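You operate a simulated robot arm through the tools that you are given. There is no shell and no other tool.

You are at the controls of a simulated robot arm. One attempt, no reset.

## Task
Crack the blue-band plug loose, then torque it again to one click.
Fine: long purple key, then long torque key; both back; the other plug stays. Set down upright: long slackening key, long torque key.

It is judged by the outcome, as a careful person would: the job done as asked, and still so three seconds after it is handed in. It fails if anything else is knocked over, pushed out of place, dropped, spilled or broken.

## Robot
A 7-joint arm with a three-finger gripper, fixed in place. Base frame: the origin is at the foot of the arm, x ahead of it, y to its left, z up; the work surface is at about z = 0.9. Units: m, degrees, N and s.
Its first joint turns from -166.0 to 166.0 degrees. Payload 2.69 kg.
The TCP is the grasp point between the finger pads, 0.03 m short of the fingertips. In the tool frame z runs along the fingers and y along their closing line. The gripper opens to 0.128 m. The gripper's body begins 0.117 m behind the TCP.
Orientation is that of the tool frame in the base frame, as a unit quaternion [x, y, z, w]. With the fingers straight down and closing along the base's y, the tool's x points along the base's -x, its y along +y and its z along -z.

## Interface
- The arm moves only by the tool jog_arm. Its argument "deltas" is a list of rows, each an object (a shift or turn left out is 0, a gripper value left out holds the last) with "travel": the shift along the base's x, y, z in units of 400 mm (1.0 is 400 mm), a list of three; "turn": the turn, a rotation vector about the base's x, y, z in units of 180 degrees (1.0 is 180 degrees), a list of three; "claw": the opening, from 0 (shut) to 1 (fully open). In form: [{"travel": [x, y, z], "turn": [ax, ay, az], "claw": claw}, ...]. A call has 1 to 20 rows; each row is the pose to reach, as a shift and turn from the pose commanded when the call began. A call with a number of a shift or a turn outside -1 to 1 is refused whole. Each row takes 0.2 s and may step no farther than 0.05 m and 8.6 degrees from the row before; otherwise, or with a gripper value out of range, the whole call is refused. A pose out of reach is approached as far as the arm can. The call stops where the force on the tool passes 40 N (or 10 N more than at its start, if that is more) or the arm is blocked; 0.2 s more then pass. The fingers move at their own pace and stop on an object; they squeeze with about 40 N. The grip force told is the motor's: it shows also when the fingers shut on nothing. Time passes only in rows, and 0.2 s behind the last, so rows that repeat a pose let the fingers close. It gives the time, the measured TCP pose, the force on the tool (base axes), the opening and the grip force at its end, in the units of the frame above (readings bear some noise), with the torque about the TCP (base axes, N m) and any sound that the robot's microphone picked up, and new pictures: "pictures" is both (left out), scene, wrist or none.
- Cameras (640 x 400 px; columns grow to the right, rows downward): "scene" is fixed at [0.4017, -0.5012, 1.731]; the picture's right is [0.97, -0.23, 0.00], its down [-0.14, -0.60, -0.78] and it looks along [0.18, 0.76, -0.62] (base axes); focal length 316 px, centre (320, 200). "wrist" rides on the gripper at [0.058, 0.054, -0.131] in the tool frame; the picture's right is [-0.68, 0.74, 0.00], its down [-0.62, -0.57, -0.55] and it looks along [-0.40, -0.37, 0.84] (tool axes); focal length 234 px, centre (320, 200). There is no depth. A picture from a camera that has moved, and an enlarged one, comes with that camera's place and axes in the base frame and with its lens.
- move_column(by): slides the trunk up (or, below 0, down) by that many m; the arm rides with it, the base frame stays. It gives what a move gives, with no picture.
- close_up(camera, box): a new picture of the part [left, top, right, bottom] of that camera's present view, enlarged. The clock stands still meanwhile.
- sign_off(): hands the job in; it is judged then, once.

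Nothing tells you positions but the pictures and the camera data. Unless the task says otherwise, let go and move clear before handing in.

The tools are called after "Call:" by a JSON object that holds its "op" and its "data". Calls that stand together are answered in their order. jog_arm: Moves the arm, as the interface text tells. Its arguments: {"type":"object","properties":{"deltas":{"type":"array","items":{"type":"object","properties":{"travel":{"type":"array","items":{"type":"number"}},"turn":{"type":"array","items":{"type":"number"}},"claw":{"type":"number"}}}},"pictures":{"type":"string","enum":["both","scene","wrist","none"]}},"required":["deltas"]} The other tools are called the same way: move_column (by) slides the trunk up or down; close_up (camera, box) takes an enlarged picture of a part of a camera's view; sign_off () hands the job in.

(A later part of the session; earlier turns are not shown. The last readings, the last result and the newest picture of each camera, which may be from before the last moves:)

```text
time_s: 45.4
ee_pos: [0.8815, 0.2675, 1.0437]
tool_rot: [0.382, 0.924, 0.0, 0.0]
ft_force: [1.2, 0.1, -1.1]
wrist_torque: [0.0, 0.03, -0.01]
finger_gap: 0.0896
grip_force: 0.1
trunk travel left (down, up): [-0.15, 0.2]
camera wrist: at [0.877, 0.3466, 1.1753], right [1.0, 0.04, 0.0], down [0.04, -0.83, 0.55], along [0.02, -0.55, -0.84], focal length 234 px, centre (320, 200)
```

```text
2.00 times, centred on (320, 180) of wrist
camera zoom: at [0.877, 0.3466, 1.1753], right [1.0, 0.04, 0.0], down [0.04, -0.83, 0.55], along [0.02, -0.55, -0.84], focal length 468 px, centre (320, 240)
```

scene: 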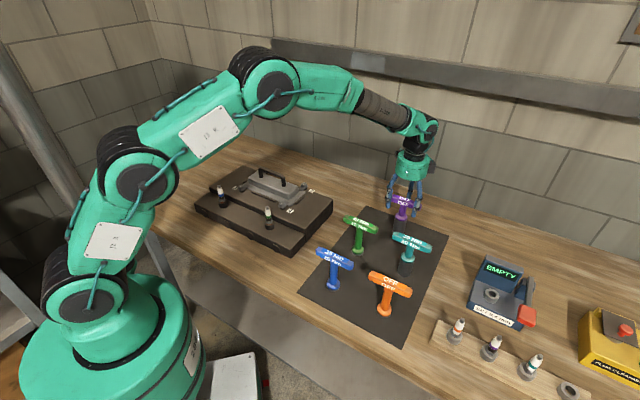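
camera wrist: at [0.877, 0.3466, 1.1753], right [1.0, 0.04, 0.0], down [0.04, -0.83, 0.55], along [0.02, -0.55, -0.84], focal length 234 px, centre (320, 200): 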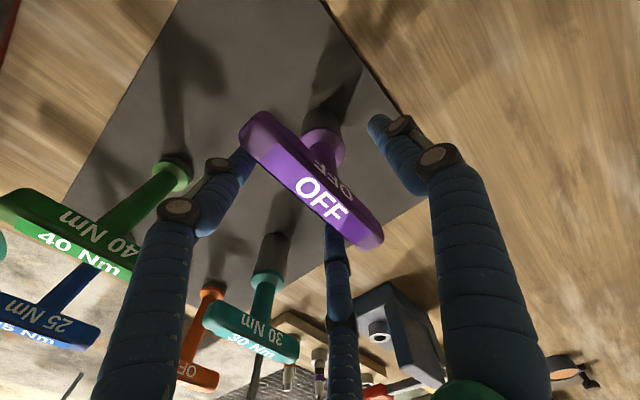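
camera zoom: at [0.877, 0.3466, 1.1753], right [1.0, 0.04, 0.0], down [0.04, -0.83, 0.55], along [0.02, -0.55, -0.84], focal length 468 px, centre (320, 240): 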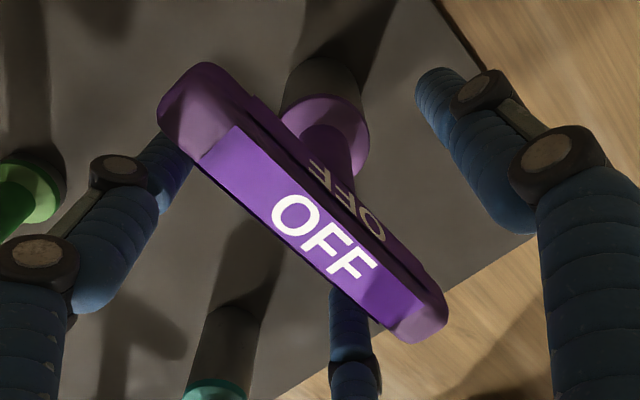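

The purple key stands upright in its original spot. I'll rise clear and move over to the teal 30 Nm long key.

Call:
{"op": "jog_arm", "data": {"deltas": [{"travel": [0, 0, 0.08], "claw": 0.7}, {"travel": [0, 0, 0.16], "claw": 0.7}, {"travel": [0, 0, 0.24], "claw": 0.7}, {"travel": [-0.03, -0.09, 0.24], "claw": 0.7}, {"travel": [-0.06, -0.18, 0.24], "claw": 0.7}, {"travel": [-0.09, -0.27, 0.24], "claw": 0.7}, {"travel": [-0.12, -0.36, 0.24], "claw": 0.7}, {"travel": [-0.16, -0.45, 0.22], "claw": 0.7}, {"travel": [-0.16, -0.45, 0.22], "claw": 0.7}]}}

Call:
{"op": "close_up", "data": {"camera": "wrist", "box": [220, 80, 420, 280]}}

Call:
{"op": "close_up", "data": {"camera": "scene", "box": [350, 130, 470, 290]}}

```text
time_s: 47.4
ee_pos: [0.8168, 0.0854, 1.1327]
tool_rot: [0.382, 0.924, 0.0, 0.0]
ft_force: [-1.0, 0.0, -0.4]
wrist_torque: [0.09, 0.0, -0.02]
finger_gap: 0.0894
grip_force: 0.1
trunk travel left (down, up): [-0.15, 0.2]
camera wrist: at [0.813, 0.163, 1.264], right [1.0, 0.04, 0.0], down [0.04, -0.84, 0.55], along [0.02, -0.55, -0.84], focal length 234 px, centre (320, 200)
```

scene: 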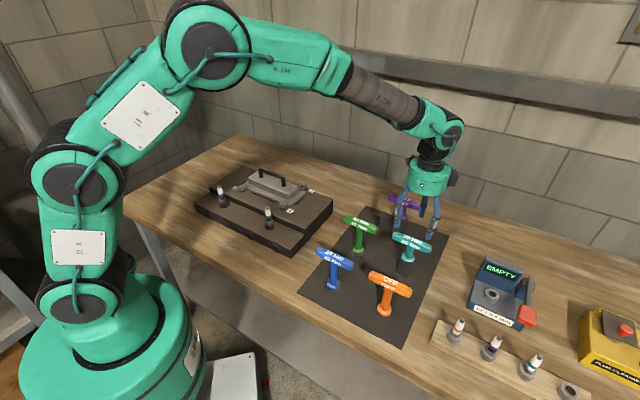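
wrist: 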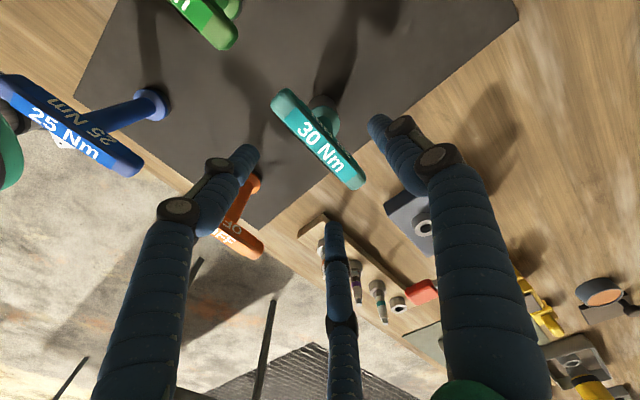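

```text
2.00 times, centred on (320, 180) of wrist
camera zoom: at [0.813, 0.163, 1.264], right [1.0, 0.04, 0.0], down [0.04, -0.84, 0.55], along [0.02, -0.55, -0.84], focal length 468 px, centre (320, 240)
```

zoom: 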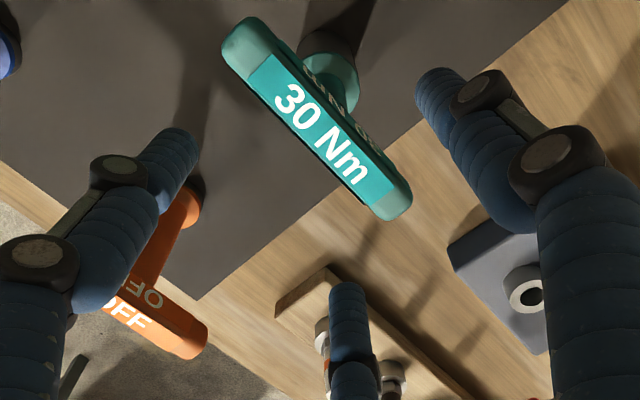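

```text
2.50 times, centred on (410, 210) of scene
camera zoom: at [0.4017, -0.5012, 1.731], right [0.97, -0.23, 0.0], down [-0.14, -0.6, -0.78], along [0.18, 0.76, -0.62], focal length 789 px, centre (95, 175)
```

zoom: 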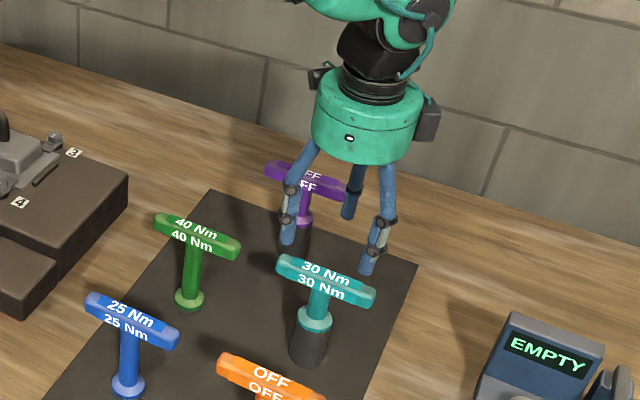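

The teal key sits in nearly the same relative place as the purple one did, needing a shift of about (+7, +2) mm. I'll move, lower around its bar and check before closing.

Call:
{"op": "jog_arm", "data": {"deltas": [{"travel": [0.016, 0.005, 0.0], "claw": 0.7}, {"travel": [0.016, 0.005, -0.08], "claw": 0.7}, {"travel": [0.016, 0.005, -0.16], "claw": 0.7}, {"travel": [0.016, 0.005, -0.22], "claw": 0.7}, {"travel": [0.016, 0.005, -0.22], "claw": 0.7}]}}

Call:
{"op": "close_up", "data": {"camera": "wrist", "box": [220, 80, 420, 280]}}

Call:
{"op": "close_up", "data": {"camera": "scene", "box": [350, 160, 470, 290]}}

```text
time_s: 48.5
ee_pos: [0.8227, 0.0884, 1.0438]
tool_rot: [0.382, 0.924, 0.0, 0.0]
ft_force: [0.5, -1.0, -1.0]
wrist_torque: [0.04, 0.07, 0.0]
finger_gap: 0.0897
grip_force: 0.2
trunk travel left (down, up): [-0.15, 0.2]
camera wrist: at [0.818, 0.1667, 1.1751], right [1.0, 0.04, 0.0], down [0.04, -0.83, 0.55], along [0.02, -0.55, -0.84], focal length 234 px, centre (320, 200)
```

scene: 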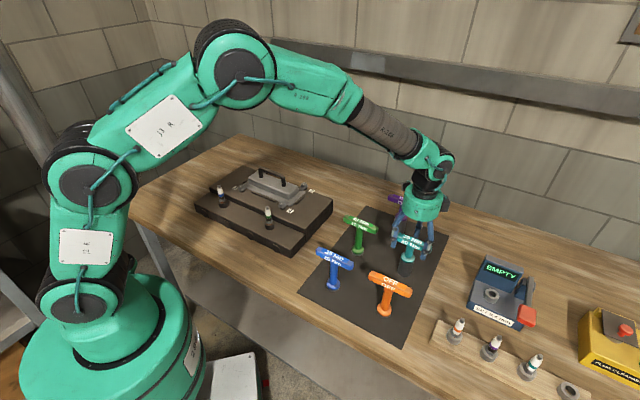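
wrist: 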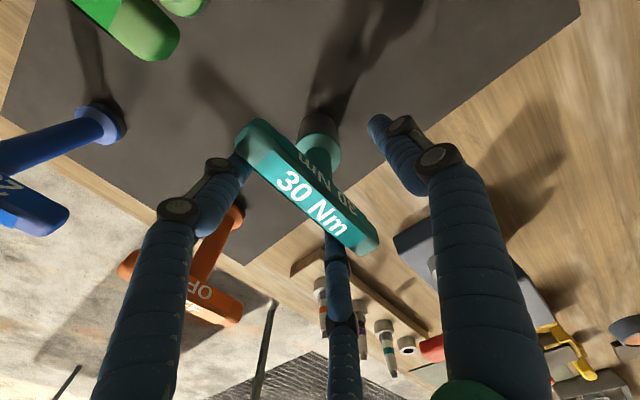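

```text
2.00 times, centred on (320, 180) of wrist
camera zoom: at [0.818, 0.1667, 1.1751], right [1.0, 0.04, 0.0], down [0.04, -0.83, 0.55], along [0.02, -0.55, -0.84], focal length 468 px, centre (320, 240)
```

zoom: 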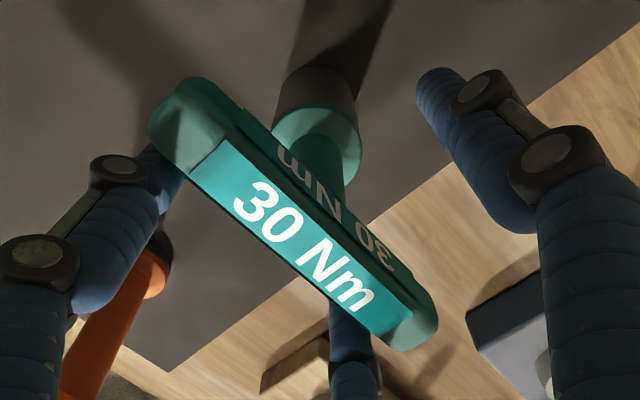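

```text
3.08 times, centred on (410, 225) of scene
camera zoom: at [0.4017, -0.5012, 1.731], right [0.97, -0.23, 0.0], down [-0.14, -0.6, -0.78], along [0.18, 0.76, -0.62], focal length 971 px, centre (43, 123)
```

zoom: 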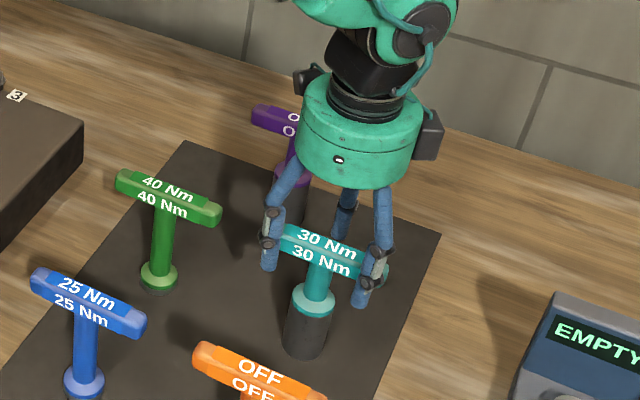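

The key axis is about 3 mm toward -y of the TCP. I'll shift to centre it and then close on the bar.

Call:
{"op": "jog_arm", "data": {"deltas": [{"travel": [-0.002, -0.0075, 0], "claw": 0.7}, {"travel": [-0.002, -0.0075, 0], "claw": 0.3}, {"travel": [-0.002, -0.0075, 0], "claw": 0.0}, {"travel": [-0.002, -0.0075, 0], "claw": 0.0}, {"travel": [-0.002, -0.0075, 0], "claw": 0.0}], "pictures": "none"}}

Call:
{"op": "close_up", "data": {"camera": "wrist", "box": [220, 80, 420, 280]}}

Call:
{"op": "close_up", "data": {"camera": "scene", "box": [350, 160, 470, 290]}}

```text
time_s: 49.8
ee_pos: [0.8226, 0.0857, 1.0439]
tool_rot: [0.383, 0.924, 0.0, 0.001]
ft_force: [-2.2, -2.8, 2.3]
wrist_torque: [-0.15, 0.12, -0.05]
finger_gap: 0.0344
grip_force: 40.3
trunk travel left (down, up): [-0.15, 0.2]
```

```text
2.00 times, centred on (320, 180) of wrist
camera zoom: at [0.8172, 0.1641, 1.1756], right [1.0, 0.04, 0.0], down [0.04, -0.83, 0.55], along [0.02, -0.55, -0.84], focal length 468 px, centre (320, 240)
```

zoom: 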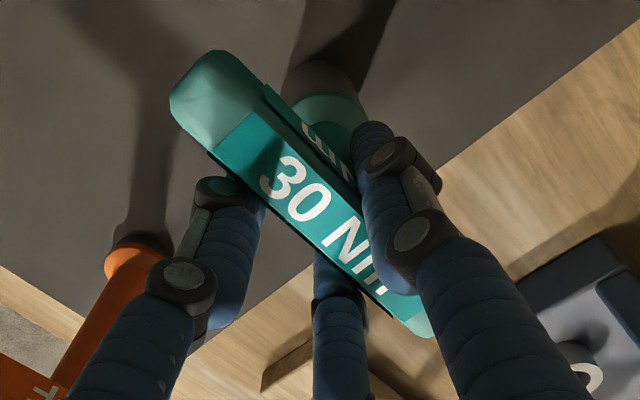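

```text
3.08 times, centred on (410, 225) of scene
camera zoom: at [0.4017, -0.5012, 1.731], right [0.97, -0.23, 0.0], down [-0.14, -0.6, -0.78], along [0.18, 0.76, -0.62], focal length 971 px, centre (43, 123)
```

zoom: 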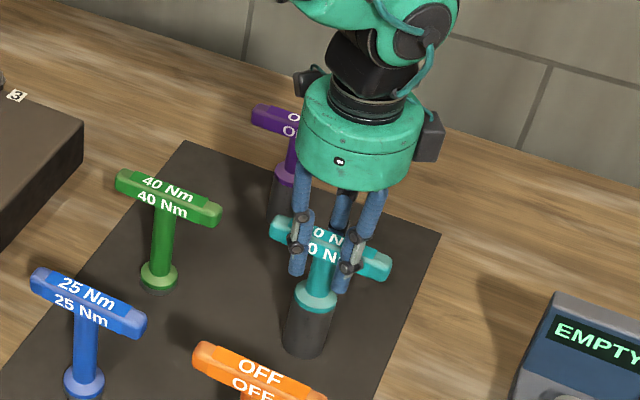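

The teal key is gripped well. I'll lift it straight up and measure its axis relative to the TCP.

Call:
{"op": "jog_arm", "data": {"deltas": [{"travel": [0, 0, 0.05], "claw": 0.0}, {"travel": [0, 0, 0.1], "claw": 0.0}, {"travel": [0, 0, 0.2], "claw": 0.0}, {"travel": [0, 0, 0.3], "claw": 0.0}, {"travel": [0, 0, 0.4], "claw": 0.0}, {"travel": [0, 0, 0.5], "claw": 0.0}, {"travel": [0, 0, 0.62], "claw": 0.0}, {"travel": [0, 0, 0.62], "claw": 0.0}]}}

Call:
{"op": "close_up", "data": {"camera": "wrist", "box": [280, 75, 370, 145]}}

Call:
{"op": "close_up", "data": {"camera": "scene", "box": [370, 100, 470, 220]}}

```text
time_s: 51.5
ee_pos: [0.8252, 0.0874, 1.2916]
tool_rot: [0.383, 0.924, 0.0, 0.0]
ft_force: [-0.5, 1.9, -5.8]
wrist_torque: [-0.02, -0.01, -0.01]
finger_gap: 0.0341
grip_force: 40.4
trunk travel left (down, up): [-0.15, 0.2]
camera wrist: at [0.8201, 0.1659, 1.422], right [1.0, 0.04, 0.0], down [0.04, -0.83, 0.55], along [0.02, -0.55, -0.84], focal length 234 px, centre (320, 200)
```

scene: 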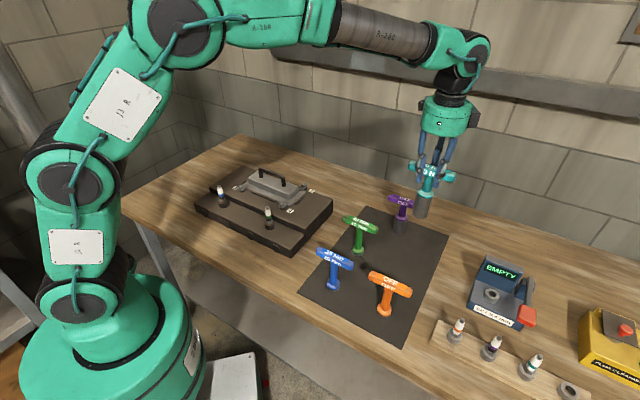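
wrist: 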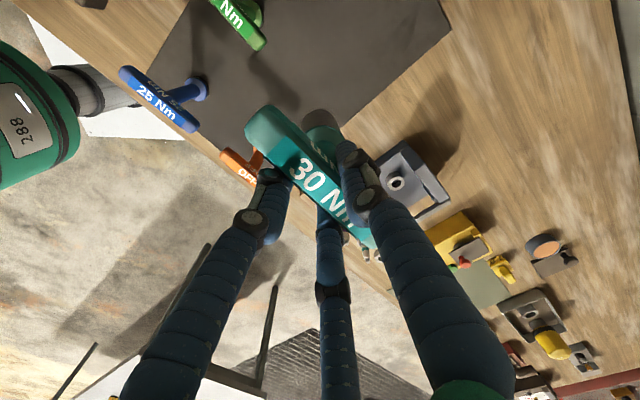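

```text
5.71 times, centred on (325, 110) of wrist
camera zoom: at [0.8201, 0.1659, 1.422], right [1.0, 0.04, 0.0], down [0.04, -0.83, 0.55], along [0.02, -0.55, -0.84], focal length 1338 px, centre (291, 714)
```

zoom: 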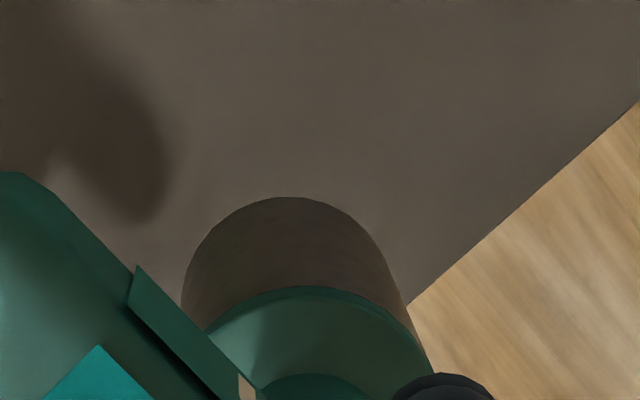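

```text
3.33 times, centred on (420, 160) of scene
camera zoom: at [0.4017, -0.5012, 1.731], right [0.97, -0.23, 0.0], down [-0.14, -0.6, -0.78], along [0.18, 0.76, -0.62], focal length 1052 px, centre (-13, 333)
```

zoom: 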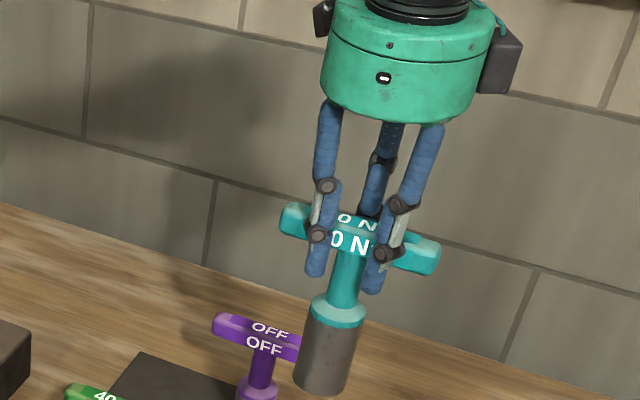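

The teal key's axis is within about 1 mm of the TCP. I'll carry it to above the blue plug, turning it to the yaw at which the purple key last engaged so its hex should match.

Call:
{"op": "jog_arm", "data": {"deltas": [{"travel": [0, 0, 0.02], "claw": 0}, {"travel": [-0.07, 0.048, 0.03], "turn": [0, 0, 0.0433], "claw": 0}, {"travel": [-0.14, 0.096, 0.03], "turn": [0, 0, 0.0867], "claw": 0}, {"travel": [-0.21, 0.144, 0.03], "turn": [0, 0, 0.13], "claw": 0}, {"travel": [-0.28, 0.192, 0.03], "turn": [0, 0, 0.1733], "claw": 0}, {"travel": [-0.35, 0.24, 0.03], "turn": [0, 0, 0.2167], "claw": 0}, {"travel": [-0.42, 0.288, 0.03], "turn": [0, 0, 0.26], "claw": 0}, {"travel": [-0.49, 0.336, 0.03], "turn": [0, 0, 0.3033], "claw": 0}, {"travel": [-0.56, 0.384, 0.03], "turn": [0, 0, 0.3467], "claw": 0}, {"travel": [-0.63, 0.432, 0.03], "turn": [0, 0, 0.39], "claw": 0}, {"travel": [-0.7, 0.48, 0.03], "turn": [0, 0, 0.4333], "claw": 0}, {"travel": [-0.77, 0.528, 0.03], "turn": [0, 0, 0.4767], "claw": 0}, {"travel": [-0.84, 0.576, 0.03], "turn": [0, 0, 0.52], "claw": 0}], "pictures": "none"}}

Call:
{"op": "jog_arm", "data": {"deltas": [{"travel": [-0.065, 0.044, 0], "claw": 0}, {"travel": [-0.13, 0.088, 0], "claw": 0}, {"travel": [-0.195, 0.132, 0], "claw": 0}, {"travel": [-0.26, 0.176, 0], "claw": 0}, {"travel": [-0.325, 0.22, 0], "claw": 0}, {"travel": [-0.39, 0.264, 0], "claw": 0}, {"travel": [-0.455, 0.308, 0], "claw": 0}, {"travel": [-0.52, 0.352, 0], "claw": 0}, {"travel": [-0.578, 0.391, 0], "claw": 0}, {"travel": [-0.578, 0.391, 0], "claw": 0}]}}

Call:
{"op": "close_up", "data": {"camera": "scene", "box": [185, 130, 245, 210]}}

Call:
{"op": "close_up", "data": {"camera": "wrist", "box": [280, 75, 370, 145]}}

```text
time_s: 54.4
ee_pos: [0.4864, 0.319, 1.305]
tool_rot: [-0.413, 0.911, 0.0, 0.0]
ft_force: [0.9, 0.6, -5.8]
wrist_torque: [-0.06, -0.04, 0.0]
finger_gap: 0.034
grip_force: 40.4
trunk travel left (down, up): [-0.15, 0.2]
```

```text
time_s: 56.5
ee_pos: [0.2554, 0.4743, 1.3027]
tool_rot: [-0.412, 0.911, -0.001, 0.0]
ft_force: [-0.7, -0.7, -6.7]
wrist_torque: [0.02, -0.07, 0.0]
finger_gap: 0.0338
grip_force: 39.9
trunk travel left (down, up): [-0.15, 0.2]
camera wrist: at [0.1753, 0.4658, 1.4337], right [-0.11, 0.99, 0.0], down [0.83, 0.09, 0.55], along [0.55, 0.06, -0.84], focal length 234 px, centre (320, 200)
```

scene: 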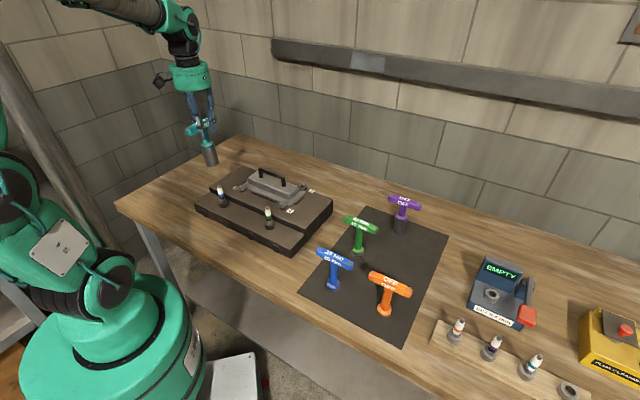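
wrist: 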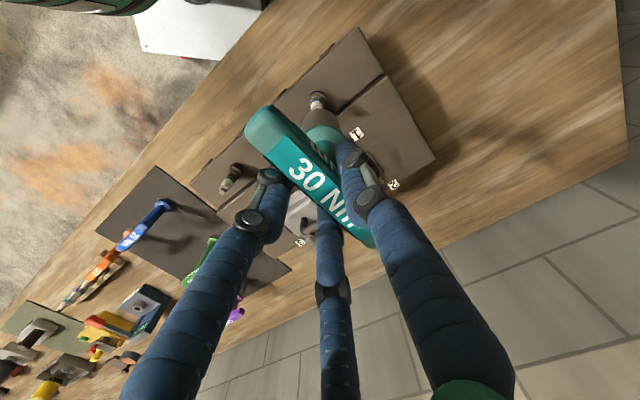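

```text
5.00 times, centred on (215, 170) of scene
camera zoom: at [0.4017, -0.5012, 1.731], right [0.97, -0.23, 0.0], down [-0.14, -0.6, -0.78], along [0.18, 0.76, -0.62], focal length 1578 px, centre (845, 350)
```

zoom: 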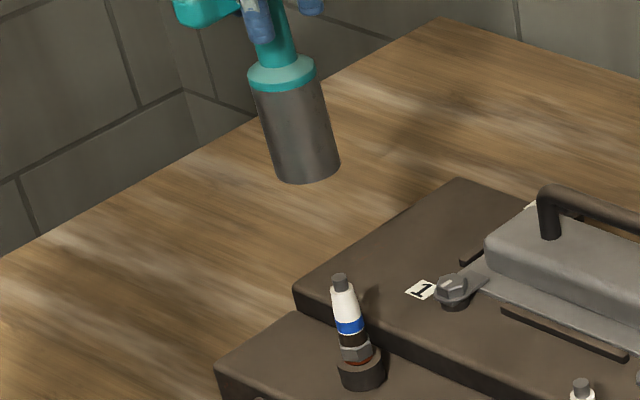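

```text
5.71 times, centred on (325, 110) of wrist
camera zoom: at [0.1753, 0.4658, 1.4337], right [-0.11, 0.99, 0.0], down [0.83, 0.09, 0.55], along [0.55, 0.06, -0.84], focal length 1338 px, centre (291, 714)
```

zoom: 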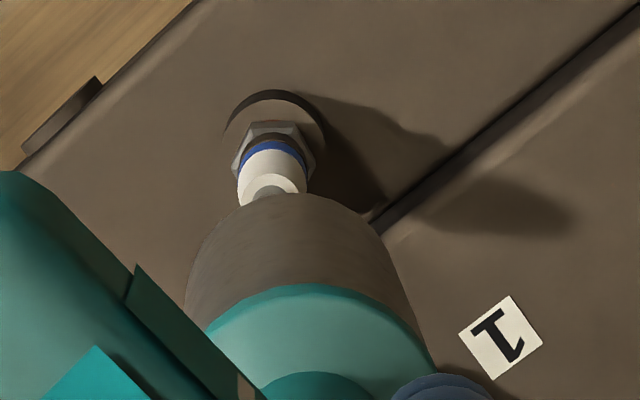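

The key sits a few millimetres too far toward +y relative to the plug. I'll shift by about (+2, -5) mm while lowering to just above the tip, then check again.

Call:
{"op": "jog_arm", "data": {"deltas": [{"travel": [0.005, -0.0125, -0.05], "claw": 0}, {"travel": [0.005, -0.0125, -0.1], "claw": 0}, {"travel": [0.005, -0.0125, -0.15], "claw": 0}, {"travel": [0.005, -0.0125, -0.18], "claw": 0}, {"travel": [0.005, -0.0125, -0.18], "claw": 0}], "pictures": "none"}}

Call:
{"op": "close_up", "data": {"camera": "scene", "box": [185, 140, 245, 220]}}

Call:
{"op": "close_up", "data": {"camera": "wrist", "box": [280, 75, 370, 145]}}

```text
time_s: 57.8
ee_pos: [0.2584, 0.4698, 1.2315]
tool_rot: [-0.412, 0.911, 0.0, 0.0]
ft_force: [0.4, 0.6, -6.0]
wrist_torque: [0.01, 0.0, 0.0]
finger_gap: 0.0342
grip_force: 39.8
trunk travel left (down, up): [-0.15, 0.2]
```

```text
5.00 times, centred on (215, 180) of scene
camera zoom: at [0.4017, -0.5012, 1.731], right [0.97, -0.23, 0.0], down [-0.14, -0.6, -0.78], along [0.18, 0.76, -0.62], focal length 1578 px, centre (845, 300)
```

zoom: 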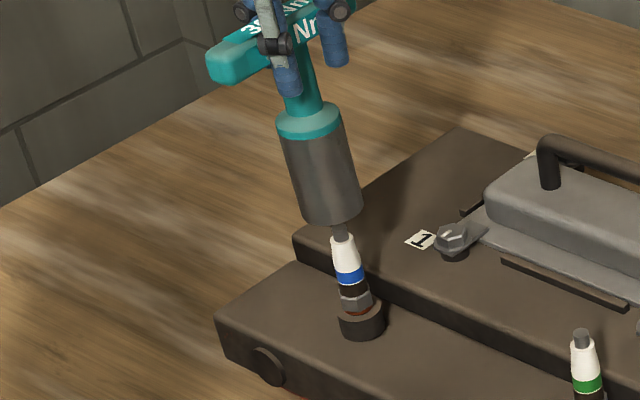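

```text
5.71 times, centred on (325, 110) of wrist
camera zoom: at [0.1777, 0.4605, 1.3623], right [-0.11, 0.99, 0.0], down [0.83, 0.09, 0.55], along [0.55, 0.06, -0.84], focal length 1338 px, centre (291, 714)
```

zoom: 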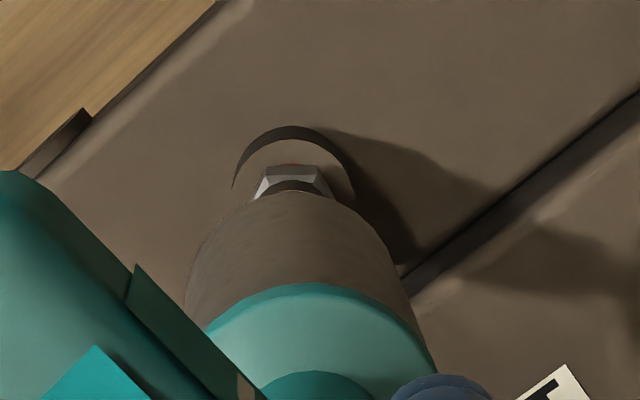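

Both views now agree within 1 to 2 mm. I'll nudge +1 mm in x and lower over the plug in stages.

Call:
{"op": "jog_arm", "data": {"deltas": [{"travel": [0.003, 0, -0.02], "claw": 0}, {"travel": [0.003, 0, -0.05], "claw": 0}, {"travel": [0.003, 0, -0.08], "claw": 0}, {"travel": [0.003, 0, -0.11], "claw": 0}, {"travel": [0.003, 0, -0.14], "claw": 0}, {"travel": [0.003, 0, -0.16], "claw": 0}, {"travel": [0.003, 0, -0.16], "claw": 0}], "pictures": "none"}}

Call:
{"op": "close_up", "data": {"camera": "scene", "box": [185, 140, 245, 220]}}

Call:
{"op": "close_up", "data": {"camera": "wrist", "box": [280, 75, 370, 145]}}

```text
time_s: 59.4
ee_pos: [0.2597, 0.4693, 1.1675]
tool_rot: [-0.411, 0.912, 0.0, 0.001]
ft_force: [-0.8, -0.5, -5.3]
wrist_torque: [-0.04, -0.05, 0.01]
finger_gap: 0.034
grip_force: 39.7
trunk travel left (down, up): [-0.15, 0.2]
```

```text
5.00 times, centred on (215, 180) of scene
camera zoom: at [0.4017, -0.5012, 1.731], right [0.97, -0.23, 0.0], down [-0.14, -0.6, -0.78], along [0.18, 0.76, -0.62], focal length 1578 px, centre (845, 300)
```

zoom: 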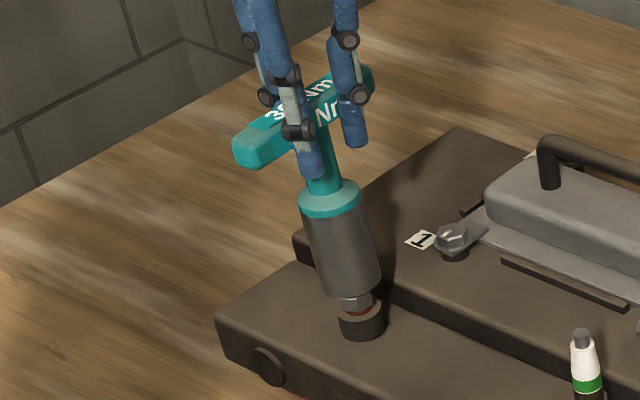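

```text
5.71 times, centred on (325, 110) of wrist
camera zoom: at [0.1786, 0.4607, 1.2986], right [-0.11, 0.99, 0.0], down [0.83, 0.09, 0.55], along [0.55, 0.06, -0.84], focal length 1338 px, centre (291, 714)
```

zoom: 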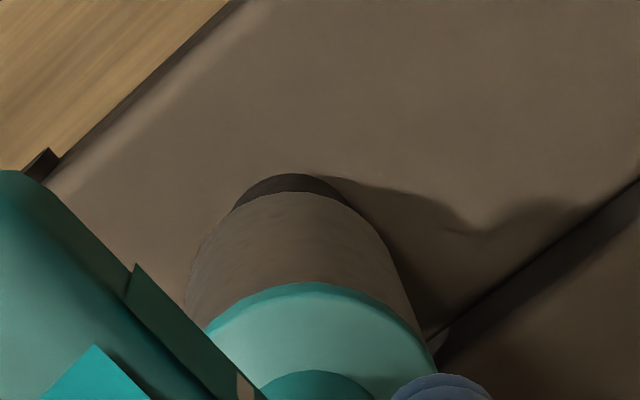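

There's no side load so far. I'll continue down gently onto the hex.

Call:
{"op": "jog_arm", "data": {"deltas": [{"travel": [0, 0, -0.015], "claw": 0}, {"travel": [0, 0, -0.03], "claw": 0}, {"travel": [0, 0, -0.04], "claw": 0}, {"travel": [0, 0, -0.05], "claw": 0}, {"travel": [0, 0, -0.05], "claw": 0}], "pictures": "none"}}

Call:
{"op": "close_up", "data": {"camera": "scene", "box": [185, 140, 245, 220]}}

```text
time_s: 60.5
ee_pos: [0.257, 0.4699, 1.1478]
tool_rot: [-0.412, 0.911, 0.0, 0.0]
ft_force: [1.0, -0.6, -6.4]
wrist_torque: [0.0, -0.02, -0.01]
finger_gap: 0.0342
grip_force: 40.0
trunk travel left (down, up): [-0.15, 0.2]
```

```text
5.00 times, centred on (215, 180) of scene
camera zoom: at [0.4017, -0.5012, 1.731], right [0.97, -0.23, 0.0], down [-0.14, -0.6, -0.78], along [0.18, 0.76, -0.62], focal length 1578 px, centre (845, 300)
```

zoom: 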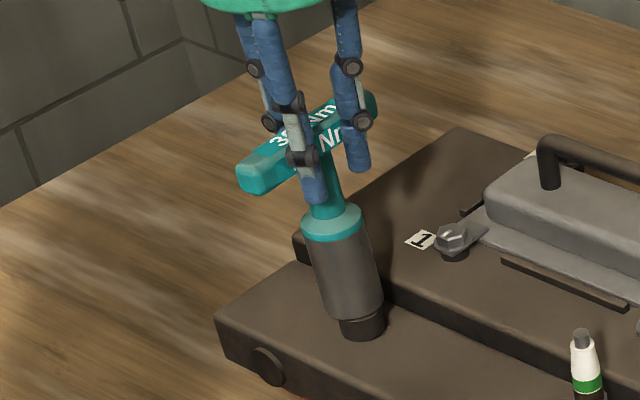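

The key is almost seated. I'll lower the last few millimetres in 1 mm steps.

Call:
{"op": "jog_arm", "data": {"deltas": [{"travel": [0, 0, -0.0025], "claw": 0}, {"travel": [0, 0, -0.005], "claw": 0}, {"travel": [0, 0, -0.0075], "claw": 0}, {"travel": [0, 0, -0.01], "claw": 0}, {"travel": [0, 0, -0.01], "claw": 0}], "pictures": "none"}}

```text
time_s: 61.8
ee_pos: [0.2577, 0.4695, 1.1436]
tool_rot: [-0.412, 0.911, 0.0, 0.001]
ft_force: [-1.2, -1.7, 1.1]
wrist_torque: [-0.03, 0.09, 0.03]
finger_gap: 0.0339
grip_force: 39.5
trunk travel left (down, up): [-0.15, 0.2]
```

The key is seated with light contact at the same height as before. I'll turn clockwise in stages, listening for the click and watching torque and side load.

Call:
{"op": "jog_arm", "data": {"deltas": [{"travel": [0, 0, 0], "turn": [0, 0, -0.02], "claw": 0}, {"travel": [0, 0, 0], "turn": [0, 0, -0.04], "claw": 0}, {"travel": [0, 0, 0], "turn": [0, 0, -0.06], "claw": 0}, {"travel": [0, 0, 0], "turn": [0, 0, -0.08], "claw": 0}], "pictures": "none"}}

```text
time_s: 62.8
ee_pos: [0.2573, 0.4695, 1.1443]
tool_rot: [-0.295, 0.956, 0.0, 0.001]
ft_force: [-2.0, 1.7, -0.9]
wrist_torque: [0.09, 0.18, -0.01]
finger_gap: 0.0342
grip_force: 39.9
trunk travel left (down, up): [-0.15, 0.2]
```

Call:
{"op": "jog_arm", "data": {"deltas": [{"travel": [-0.0005, 0.0005, -0.001], "turn": [0, 0, -0.02], "claw": 0}, {"travel": [-0.0005, 0.0005, -0.001], "turn": [0, 0, -0.04], "claw": 0}, {"travel": [-0.0005, 0.0005, -0.001], "turn": [0, 0, -0.06], "claw": 0}, {"travel": [-0.0005, 0.0005, -0.001], "turn": [0, 0, -0.08], "claw": 0}], "pictures": "none"}}

Call:
{"op": "close_up", "data": {"camera": "wrist", "box": [220, 80, 420, 280]}}

Call:
{"op": "close_up", "data": {"camera": "scene", "box": [185, 140, 245, 220]}}

```text
time_s: 63.8
ee_pos: [0.2576, 0.4697, 1.144]
tool_rot: [-0.171, 0.985, 0.0, 0.001]
ft_force: [0.6, -1.7, 2.6]
wrist_torque: [-0.08, 0.03, 0.02]
finger_gap: 0.0339
grip_force: 40.1
trunk travel left (down, up): [-0.15, 0.2]
```

```text
2.00 times, centred on (320, 180) of wrist
camera zoom: at [0.1833, 0.4985, 1.2745], right [0.39, 0.92, 0.0], down [0.77, -0.32, 0.55], along [0.51, -0.21, -0.84], focal length 468 px, centre (320, 240)
```

zoom: 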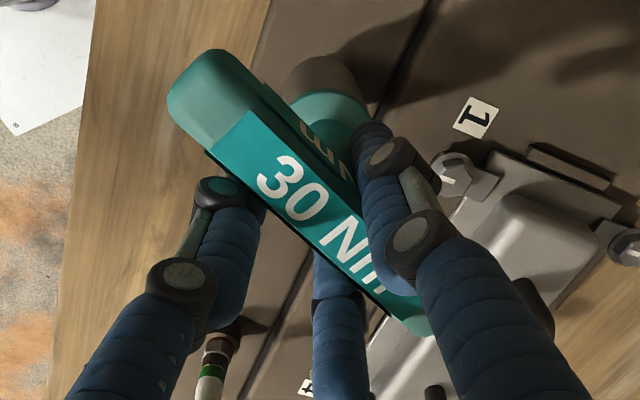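

```text
5.00 times, centred on (215, 180) of scene
camera zoom: at [0.4017, -0.5012, 1.731], right [0.97, -0.23, 0.0], down [-0.14, -0.6, -0.78], along [0.18, 0.76, -0.62], focal length 1578 px, centre (845, 300)
```

zoom: 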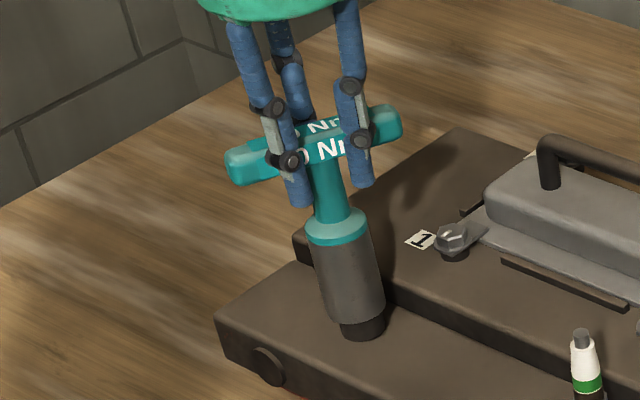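

The key has turned 29° clockwise with the torque still low. I'll continue.

Call:
{"op": "jog_arm", "data": {"deltas": [{"travel": [0.0005, -0.0005, 0], "turn": [0, 0, -0.02], "claw": 0}, {"travel": [0.0005, -0.0005, 0], "turn": [0, 0, -0.04], "claw": 0}, {"travel": [0.0005, -0.0005, 0], "turn": [0, 0, -0.06], "claw": 0}], "pictures": "none"}}

Call:
{"op": "jog_arm", "data": {"deltas": [{"travel": [0, 0, 0], "turn": [0, 0, -0.02], "claw": 0}, {"travel": [0, 0, 0], "turn": [0, 0, -0.04], "claw": 0}, {"travel": [0, 0, 0], "turn": [0, 0, -0.06], "claw": 0}], "pictures": "none"}}

```text
time_s: 64.5
ee_pos: [0.2585, 0.4687, 1.144]
tool_rot: [-0.079, 0.997, -0.001, 0.0]
ft_force: [0.2, -0.5, -5.4]
wrist_torque: [-0.05, -0.01, 0.01]
finger_gap: 0.034
grip_force: 39.9
trunk travel left (down, up): [-0.15, 0.2]
```

```text
time_s: 65.3
ee_pos: [0.2576, 0.4698, 1.1432]
tool_rot: [0.015, 1.0, -0.001, 0.001]
ft_force: [0.2, 0.3, -5.9]
wrist_torque: [-0.06, 0.02, 0.01]
finger_gap: 0.0341
grip_force: 40.2
trunk travel left (down, up): [-0.15, 0.2]
```

The vertical contact has gone, consistent with the plug moving down or the hex settling. I'll lower slightly to keep contact before turning further.

Call:
{"op": "jog_arm", "data": {"deltas": [{"travel": [0, 0, -0.0015], "claw": 0}, {"travel": [0, 0, -0.003], "claw": 0}, {"travel": [0, 0, -0.003], "claw": 0}], "pictures": "none"}}

```text
time_s: 66.2
ee_pos: [0.2573, 0.4691, 1.1424]
tool_rot: [0.015, 1.0, 0.0, 0.0]
ft_force: [0.9, -0.7, -4.0]
wrist_torque: [-0.05, -0.05, 0.02]
finger_gap: 0.0341
grip_force: 39.8
trunk travel left (down, up): [-0.15, 0.2]
```

Call:
{"op": "jog_arm", "data": {"deltas": [{"travel": [0, 0, -0.0015], "turn": [0, 0, -0.02], "claw": 0}, {"travel": [0, 0, -0.0015], "turn": [0, 0, -0.04], "claw": 0}, {"travel": [0, 0, -0.0015], "turn": [0, 0, -0.04], "claw": 0}], "pictures": "none"}}

Call:
{"op": "jog_arm", "data": {"deltas": [{"travel": [0, 0, 0], "turn": [0, 0, -0.02], "claw": 0}, {"travel": [0, 0, 0], "turn": [0, 0, -0.04], "claw": 0}, {"travel": [0, 0, 0], "turn": [0, 0, -0.04], "claw": 0}], "pictures": "none"}}

Call:
{"op": "close_up", "data": {"camera": "wrist", "box": [220, 80, 420, 280]}}

```text
time_s: 67.0
ee_pos: [0.257, 0.4685, 1.1423]
tool_rot: [0.079, 0.997, 0.0, 0.0]
ft_force: [-1.1, -0.7, 0.7]
wrist_torque: [0.02, 0.05, -0.02]
finger_gap: 0.0343
grip_force: 40.5
trunk travel left (down, up): [-0.15, 0.2]
```

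```text
time_s: 67.8
ee_pos: [0.2575, 0.4692, 1.1427]
tool_rot: [0.141, 0.99, 0.0, 0.0]
ft_force: [-2.5, 1.7, 2.3]
wrist_torque: [0.19, 0.09, 0.02]
finger_gap: 0.0344
grip_force: 40.1
trunk travel left (down, up): [-0.15, 0.2]
```

```text
2.00 times, centred on (320, 180) of wrist
camera zoom: at [0.216, 0.5356, 1.2738], right [0.85, 0.52, 0.0], down [0.43, -0.71, 0.55], along [0.29, -0.47, -0.84], focal length 468 px, centre (320, 240)
```

zoom: 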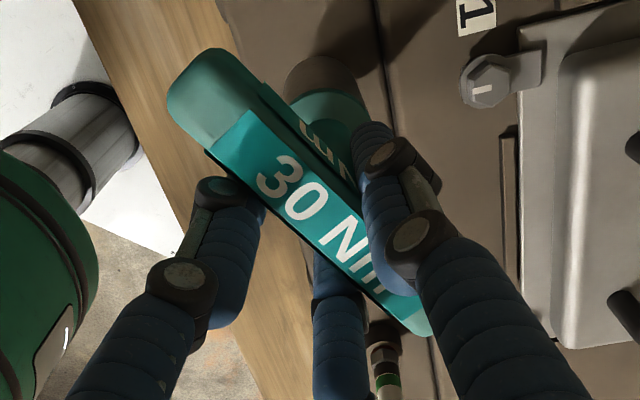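

The key has turned 65° clockwise and the torque is still low. The tight point should be within about 30°, so I'll use smaller steps.

Call:
{"op": "jog_arm", "data": {"deltas": [{"travel": [0, 0, 0], "turn": [0, 0, -0.02], "claw": 0}, {"travel": [0, 0, 0], "turn": [0, 0, -0.04], "claw": 0}, {"travel": [0, 0, 0], "turn": [0, 0, -0.04], "claw": 0}], "pictures": "none"}}

Call:
{"op": "jog_arm", "data": {"deltas": [{"travel": [0, 0, 0], "turn": [0, 0, -0.01], "claw": 0}, {"travel": [0, 0, 0], "turn": [0, 0, -0.02], "claw": 0}, {"travel": [0, 0, 0], "turn": [0, 0, -0.02], "claw": 0}], "pictures": "none"}}

```text
time_s: 68.5
ee_pos: [0.2593, 0.4696, 1.1424]
tool_rot: [0.203, 0.979, 0.0, 0.001]
ft_force: [-1.7, 0.6, 0.7]
wrist_torque: [0.11, 0.11, 0.01]
finger_gap: 0.0341
grip_force: 39.9
trunk travel left (down, up): [-0.15, 0.2]
```

```text
time_s: 69.3
ee_pos: [0.2586, 0.4685, 1.1417]
tool_rot: [0.233, 0.972, 0.0, 0.0]
ft_force: [-0.8, -2.2, -0.4]
wrist_torque: [-0.05, 0.09, 0.02]
finger_gap: 0.0341
grip_force: 39.5
trunk travel left (down, up): [-0.15, 0.2]
```

Call:
{"op": "jog_arm", "data": {"deltas": [{"travel": [0, 0, -0.0005], "turn": [0, 0, -0.01], "claw": 0}, {"travel": [0, 0, -0.0005], "turn": [0, 0, -0.02], "claw": 0}, {"travel": [0, 0, -0.0005], "turn": [0, 0, -0.02], "claw": 0}], "pictures": "none"}}

Call:
{"op": "jog_arm", "data": {"deltas": [{"travel": [0, 0, 0], "turn": [0, 0, -0.01], "claw": 0}, {"travel": [0, 0, 0], "turn": [0, 0, -0.02], "claw": 0}, {"travel": [0, 0, 0], "turn": [0, 0, -0.02], "claw": 0}], "pictures": "none"}}

```text
time_s: 70.2
ee_pos: [0.2576, 0.4686, 1.142]
tool_rot: [0.264, 0.965, 0.0, 0.0]
ft_force: [2.7, 1.3, 0.6]
wrist_torque: [0.08, -0.18, -0.01]
finger_gap: 0.0338
grip_force: 39.5
trunk travel left (down, up): [-0.15, 0.2]
```

```text
time_s: 71.0
ee_pos: [0.259, 0.4698, 1.141]
tool_rot: [0.294, 0.956, 0.001, 0.0]
ft_force: [-0.2, 1.5, 3.6]
wrist_torque: [0.11, -0.02, 0.08]
finger_gap: 0.0343
grip_force: 40.4
trunk travel left (down, up): [-0.15, 0.2]
```

The torque reads +0.08, possibly the first sign of tightening. I'll continue one small step at a time.

Call:
{"op": "jog_arm", "data": {"deltas": [{"travel": [0, 0, 0], "turn": [0, 0, -0.01], "claw": 0}, {"travel": [0, 0, 0], "turn": [0, 0, -0.02], "claw": 0}, {"travel": [0, 0, 0], "turn": [0, 0, -0.02], "claw": 0}], "pictures": "none"}}

```text
time_s: 71.8
ee_pos: [0.2595, 0.4697, 1.142]
tool_rot: [0.324, 0.946, 0.0, 0.0]
ft_force: [-1.9, -0.4, 4.0]
wrist_torque: [-0.01, 0.07, 0.19]
finger_gap: 0.0342
grip_force: 39.9
trunk travel left (down, up): [-0.15, 0.2]
```

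The torque is rising, now +0.19. I'll continue in finer steps.

Call:
{"op": "jog_arm", "data": {"deltas": [{"travel": [0, 0, 0], "turn": [0, 0, -0.006], "claw": 0}, {"travel": [0, 0, 0], "turn": [0, 0, -0.012], "claw": 0}, {"travel": [0, 0, 0], "turn": [0, 0, -0.012], "claw": 0}], "pictures": "none"}}

```text
time_s: 72.5
ee_pos: [0.2583, 0.4699, 1.141]
tool_rot: [0.341, 0.94, 0.0, 0.0]
ft_force: [-1.3, -2.5, 11.2]
wrist_torque: [-0.14, 0.01, 0.22]
finger_gap: 0.0343
grip_force: 40.0
trunk travel left (down, up): [-0.15, 0.2]
```

Call:
{"op": "jog_arm", "data": {"deltas": [{"travel": [0, 0, 0.0005], "turn": [0, 0, -0.006], "claw": 0}, {"travel": [0, 0, 0.0005], "turn": [0, 0, -0.012], "claw": 0}, {"travel": [0, 0, 0.0005], "turn": [0, 0, -0.012], "claw": 0}], "pictures": "none"}}

Call:
{"op": "close_up", "data": {"camera": "wrist", "box": [220, 80, 420, 280]}}

Call:
{"op": "close_up", "data": {"camera": "scene", "box": [185, 140, 245, 220]}}

```text
time_s: 73.3
ee_pos: [0.2571, 0.4699, 1.1425]
tool_rot: [0.36, 0.933, -0.001, 0.0]
ft_force: [-4.7, 1.2, 6.4]
wrist_torque: [0.13, 0.21, 0.3]
finger_gap: 0.0342
grip_force: 39.9
trunk travel left (down, up): [-0.15, 0.2]
```

```text
2.00 times, centred on (320, 180) of wrist
camera zoom: at [0.2502, 0.5477, 1.2732], right [1.0, 0.09, 0.0], down [0.08, -0.83, 0.55], along [0.05, -0.55, -0.84], focal length 468 px, centre (320, 240)
```

zoom: 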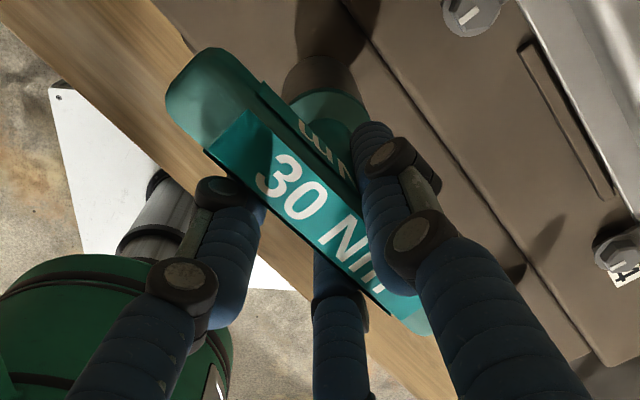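

```text
5.00 times, centred on (215, 180) of scene
camera zoom: at [0.4017, -0.5012, 1.731], right [0.97, -0.23, 0.0], down [-0.14, -0.6, -0.78], along [0.18, 0.76, -0.62], focal length 1578 px, centre (845, 300)
```

zoom: 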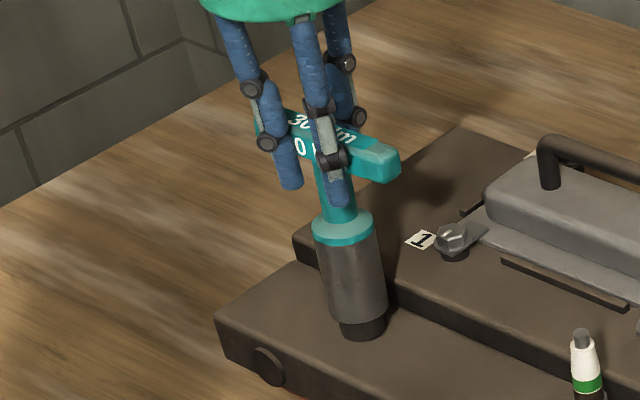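

The torque is now 0.30 and climbing, with the grip holding. I'll continue in 2° steps.

Call:
{"op": "jog_arm", "data": {"deltas": [{"travel": [-0.001, 0, 0], "turn": [0, 0, -0.006], "claw": 0}, {"travel": [-0.001, 0, 0], "turn": [0, 0, -0.012], "claw": 0}, {"travel": [-0.001, 0, 0], "turn": [0, 0, -0.012], "claw": 0}], "pictures": "none"}}

```text
time_s: 74.2
ee_pos: [0.2591, 0.4685, 1.1419]
tool_rot: [0.377, 0.926, 0.0, 0.001]
ft_force: [1.1, 3.8, 1.8]
wrist_torque: [0.21, -0.1, 0.4]
finger_gap: 0.034
grip_force: 40.1
trunk travel left (down, up): [-0.15, 0.2]
```

Call:
{"op": "jog_arm", "data": {"deltas": [{"travel": [0, 0.0005, 0], "turn": [0, 0, -0.006], "claw": 0}, {"travel": [0, 0.0005, 0], "turn": [0, 0, -0.012], "claw": 0}, {"travel": [0, 0.0005, 0], "turn": [0, 0, -0.012], "claw": 0}], "pictures": "none"}}

```text
time_s: 75.0
ee_pos: [0.2582, 0.4684, 1.1422]
tool_rot: [0.394, 0.919, 0.0, 0.001]
ft_force: [0.4, 1.0, -1.7]
wrist_torque: [0.04, -0.13, 0.33]
finger_gap: 0.0341
grip_force: 39.9
trunk travel left (down, up): [-0.15, 0.2]
```

Call:
{"op": "jog_arm", "data": {"deltas": [{"travel": [0, 0, -0.001], "turn": [0, 0, -0.006], "claw": 0}, {"travel": [0, 0, -0.001], "turn": [0, 0, -0.012], "claw": 0}, {"travel": [0, 0, -0.001], "turn": [0, 0, -0.012], "claw": 0}], "pictures": "none"}}

Call:
{"op": "close_up", "data": {"camera": "wrist", "box": [220, 80, 420, 280]}}

```text
time_s: 75.8
ee_pos: [0.2587, 0.4696, 1.1427]
tool_rot: [0.412, 0.911, 0.0, 0.001]
ft_force: [-0.9, -1.1, -2.0]
wrist_torque: [-0.08, 0.06, 0.36]
finger_gap: 0.0342
grip_force: 40.1
trunk travel left (down, up): [-0.15, 0.2]
```

```text
2.00 times, centred on (320, 180) of wrist
camera zoom: at [0.2592, 0.5481, 1.2735], right [1.0, -0.02, 0.0], down [-0.02, -0.84, 0.55], along [-0.01, -0.55, -0.84], focal length 468 px, centre (320, 240)
```

zoom: 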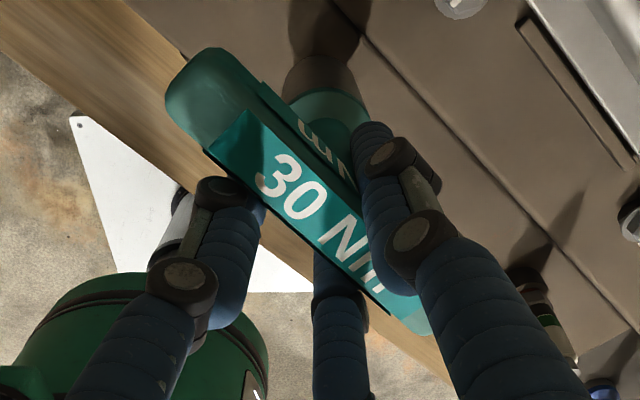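

The torque is around 0.36 with no click yet and no slip. I'll keep going in small steps.

Call:
{"op": "jog_arm", "data": {"deltas": [{"travel": [0, 0, -0.0005], "turn": [0, 0, -0.006], "claw": 0}, {"travel": [0, 0, -0.0005], "turn": [0, 0, -0.012], "claw": 0}, {"travel": [0, 0, -0.0005], "turn": [0, 0, -0.012], "claw": 0}], "pictures": "none"}}

```text
time_s: 76.5
ee_pos: [0.2586, 0.4701, 1.1416]
tool_rot: [0.429, 0.903, -0.001, 0.0]
ft_force: [0.5, -0.3, -0.3]
wrist_torque: [-0.02, -0.18, 0.36]
finger_gap: 0.0338
grip_force: 39.7
trunk travel left (down, up): [-0.15, 0.2]
```

Call:
{"op": "jog_arm", "data": {"deltas": [{"travel": [0, 0, 0], "turn": [0, 0, -0.006], "claw": 0}, {"travel": [0, 0, 0], "turn": [0, 0, -0.012], "claw": 0}, {"travel": [0, 0, 0], "turn": [0, 0, -0.012], "claw": 0}], "pictures": "none"}}

```text
time_s: 77.3
ee_pos: [0.258, 0.4693, 1.1411]
tool_rot: [0.446, 0.895, 0.0, 0.0]
ft_force: [-0.5, 2.0, 7.0]
wrist_torque: [0.16, -0.03, 0.38]
finger_gap: 0.0342
grip_force: 39.8
trunk travel left (down, up): [-0.15, 0.2]
```

Call:
{"op": "jog_arm", "data": {"deltas": [{"travel": [0, 0, 0], "turn": [0, 0, -0.008], "claw": 0}, {"travel": [0, 0, 0], "turn": [0, 0, -0.016], "claw": 0}, {"travel": [0, 0, 0], "turn": [0, 0, -0.016], "claw": 0}], "pictures": "none"}}

```text
time_s: 78.2
ee_pos: [0.2588, 0.4703, 1.1416]
tool_rot: [0.468, 0.884, 0.0, -0.001]
ft_force: [-2.9, 3.7, 10.9]
wrist_torque: [0.28, 0.03, 0.39]
finger_gap: 0.0342
grip_force: 40.0
trunk travel left (down, up): [-0.15, 0.2]
```

Call:
{"op": "close_up", "data": {"camera": "wrist", "box": [220, 80, 420, 280]}}

Call:
{"op": "close_up", "data": {"camera": "scene", "box": [185, 140, 245, 220]}}

```text
2.00 times, centred on (320, 180) of wrist
camera zoom: at [0.2684, 0.5472, 1.2732], right [0.99, -0.14, 0.0], down [-0.12, -0.83, 0.55], along [-0.08, -0.54, -0.84], focal length 468 px, centre (320, 240)
```

zoom: 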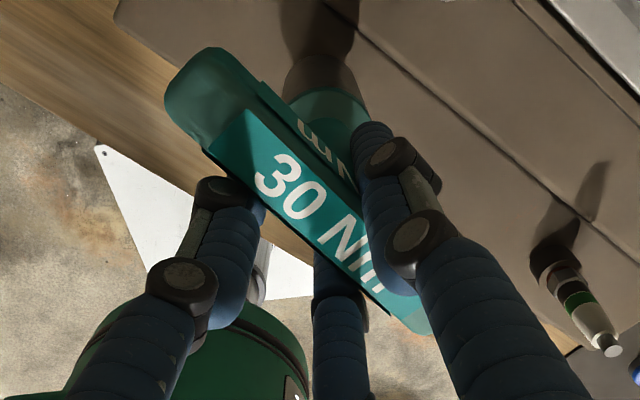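

```text
5.00 times, centred on (215, 180) of scene
camera zoom: at [0.4017, -0.5012, 1.731], right [0.97, -0.23, 0.0], down [-0.14, -0.6, -0.78], along [0.18, 0.76, -0.62], focal length 1578 px, centre (845, 300)
```

zoom: 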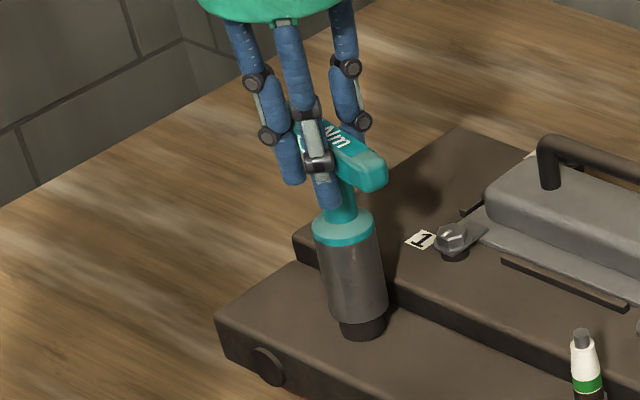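

The bar holds firm in the grip and the plug is being driven, with torque around 0.39. I'll continue in small steps, waiting for the click.

Call:
{"op": "jog_arm", "data": {"deltas": [{"travel": [0, 0, 0.0005], "turn": [0, 0, -0.008], "claw": 0}, {"travel": [0, 0, 0.0005], "turn": [0, 0, -0.016], "claw": 0}, {"travel": [0, 0, 0.0005], "turn": [0, 0, -0.016], "claw": 0}], "pictures": "none"}}

```text
time_s: 79.0
ee_pos: [0.2579, 0.4674, 1.142]
tool_rot: [0.491, 0.871, 0.0, 0.0]
ft_force: [0.5, 5.8, 13.6]
wrist_torque: [0.48, -0.06, 0.41]
finger_gap: 0.0342
grip_force: 40.1
trunk travel left (down, up): [-0.15, 0.2]
```

Call:
{"op": "jog_arm", "data": {"deltas": [{"travel": [0, 0.0015, 0.0015], "turn": [0, 0, -0.008], "claw": 0}, {"travel": [0, 0.0015, 0.0015], "turn": [0, 0, -0.016], "claw": 0}, {"travel": [0, 0.0015, 0.0015], "turn": [0, 0, -0.016], "claw": 0}], "pictures": "none"}}

```text
time_s: 79.8
ee_pos: [0.2579, 0.4702, 1.1423]
tool_rot: [0.511, 0.859, 0.0, 0.001]
ft_force: [2.8, -3.9, 17.7]
wrist_torque: [-0.21, -0.32, 0.31]
finger_gap: 0.034
grip_force: 39.9
trunk travel left (down, up): [-0.15, 0.2]
```

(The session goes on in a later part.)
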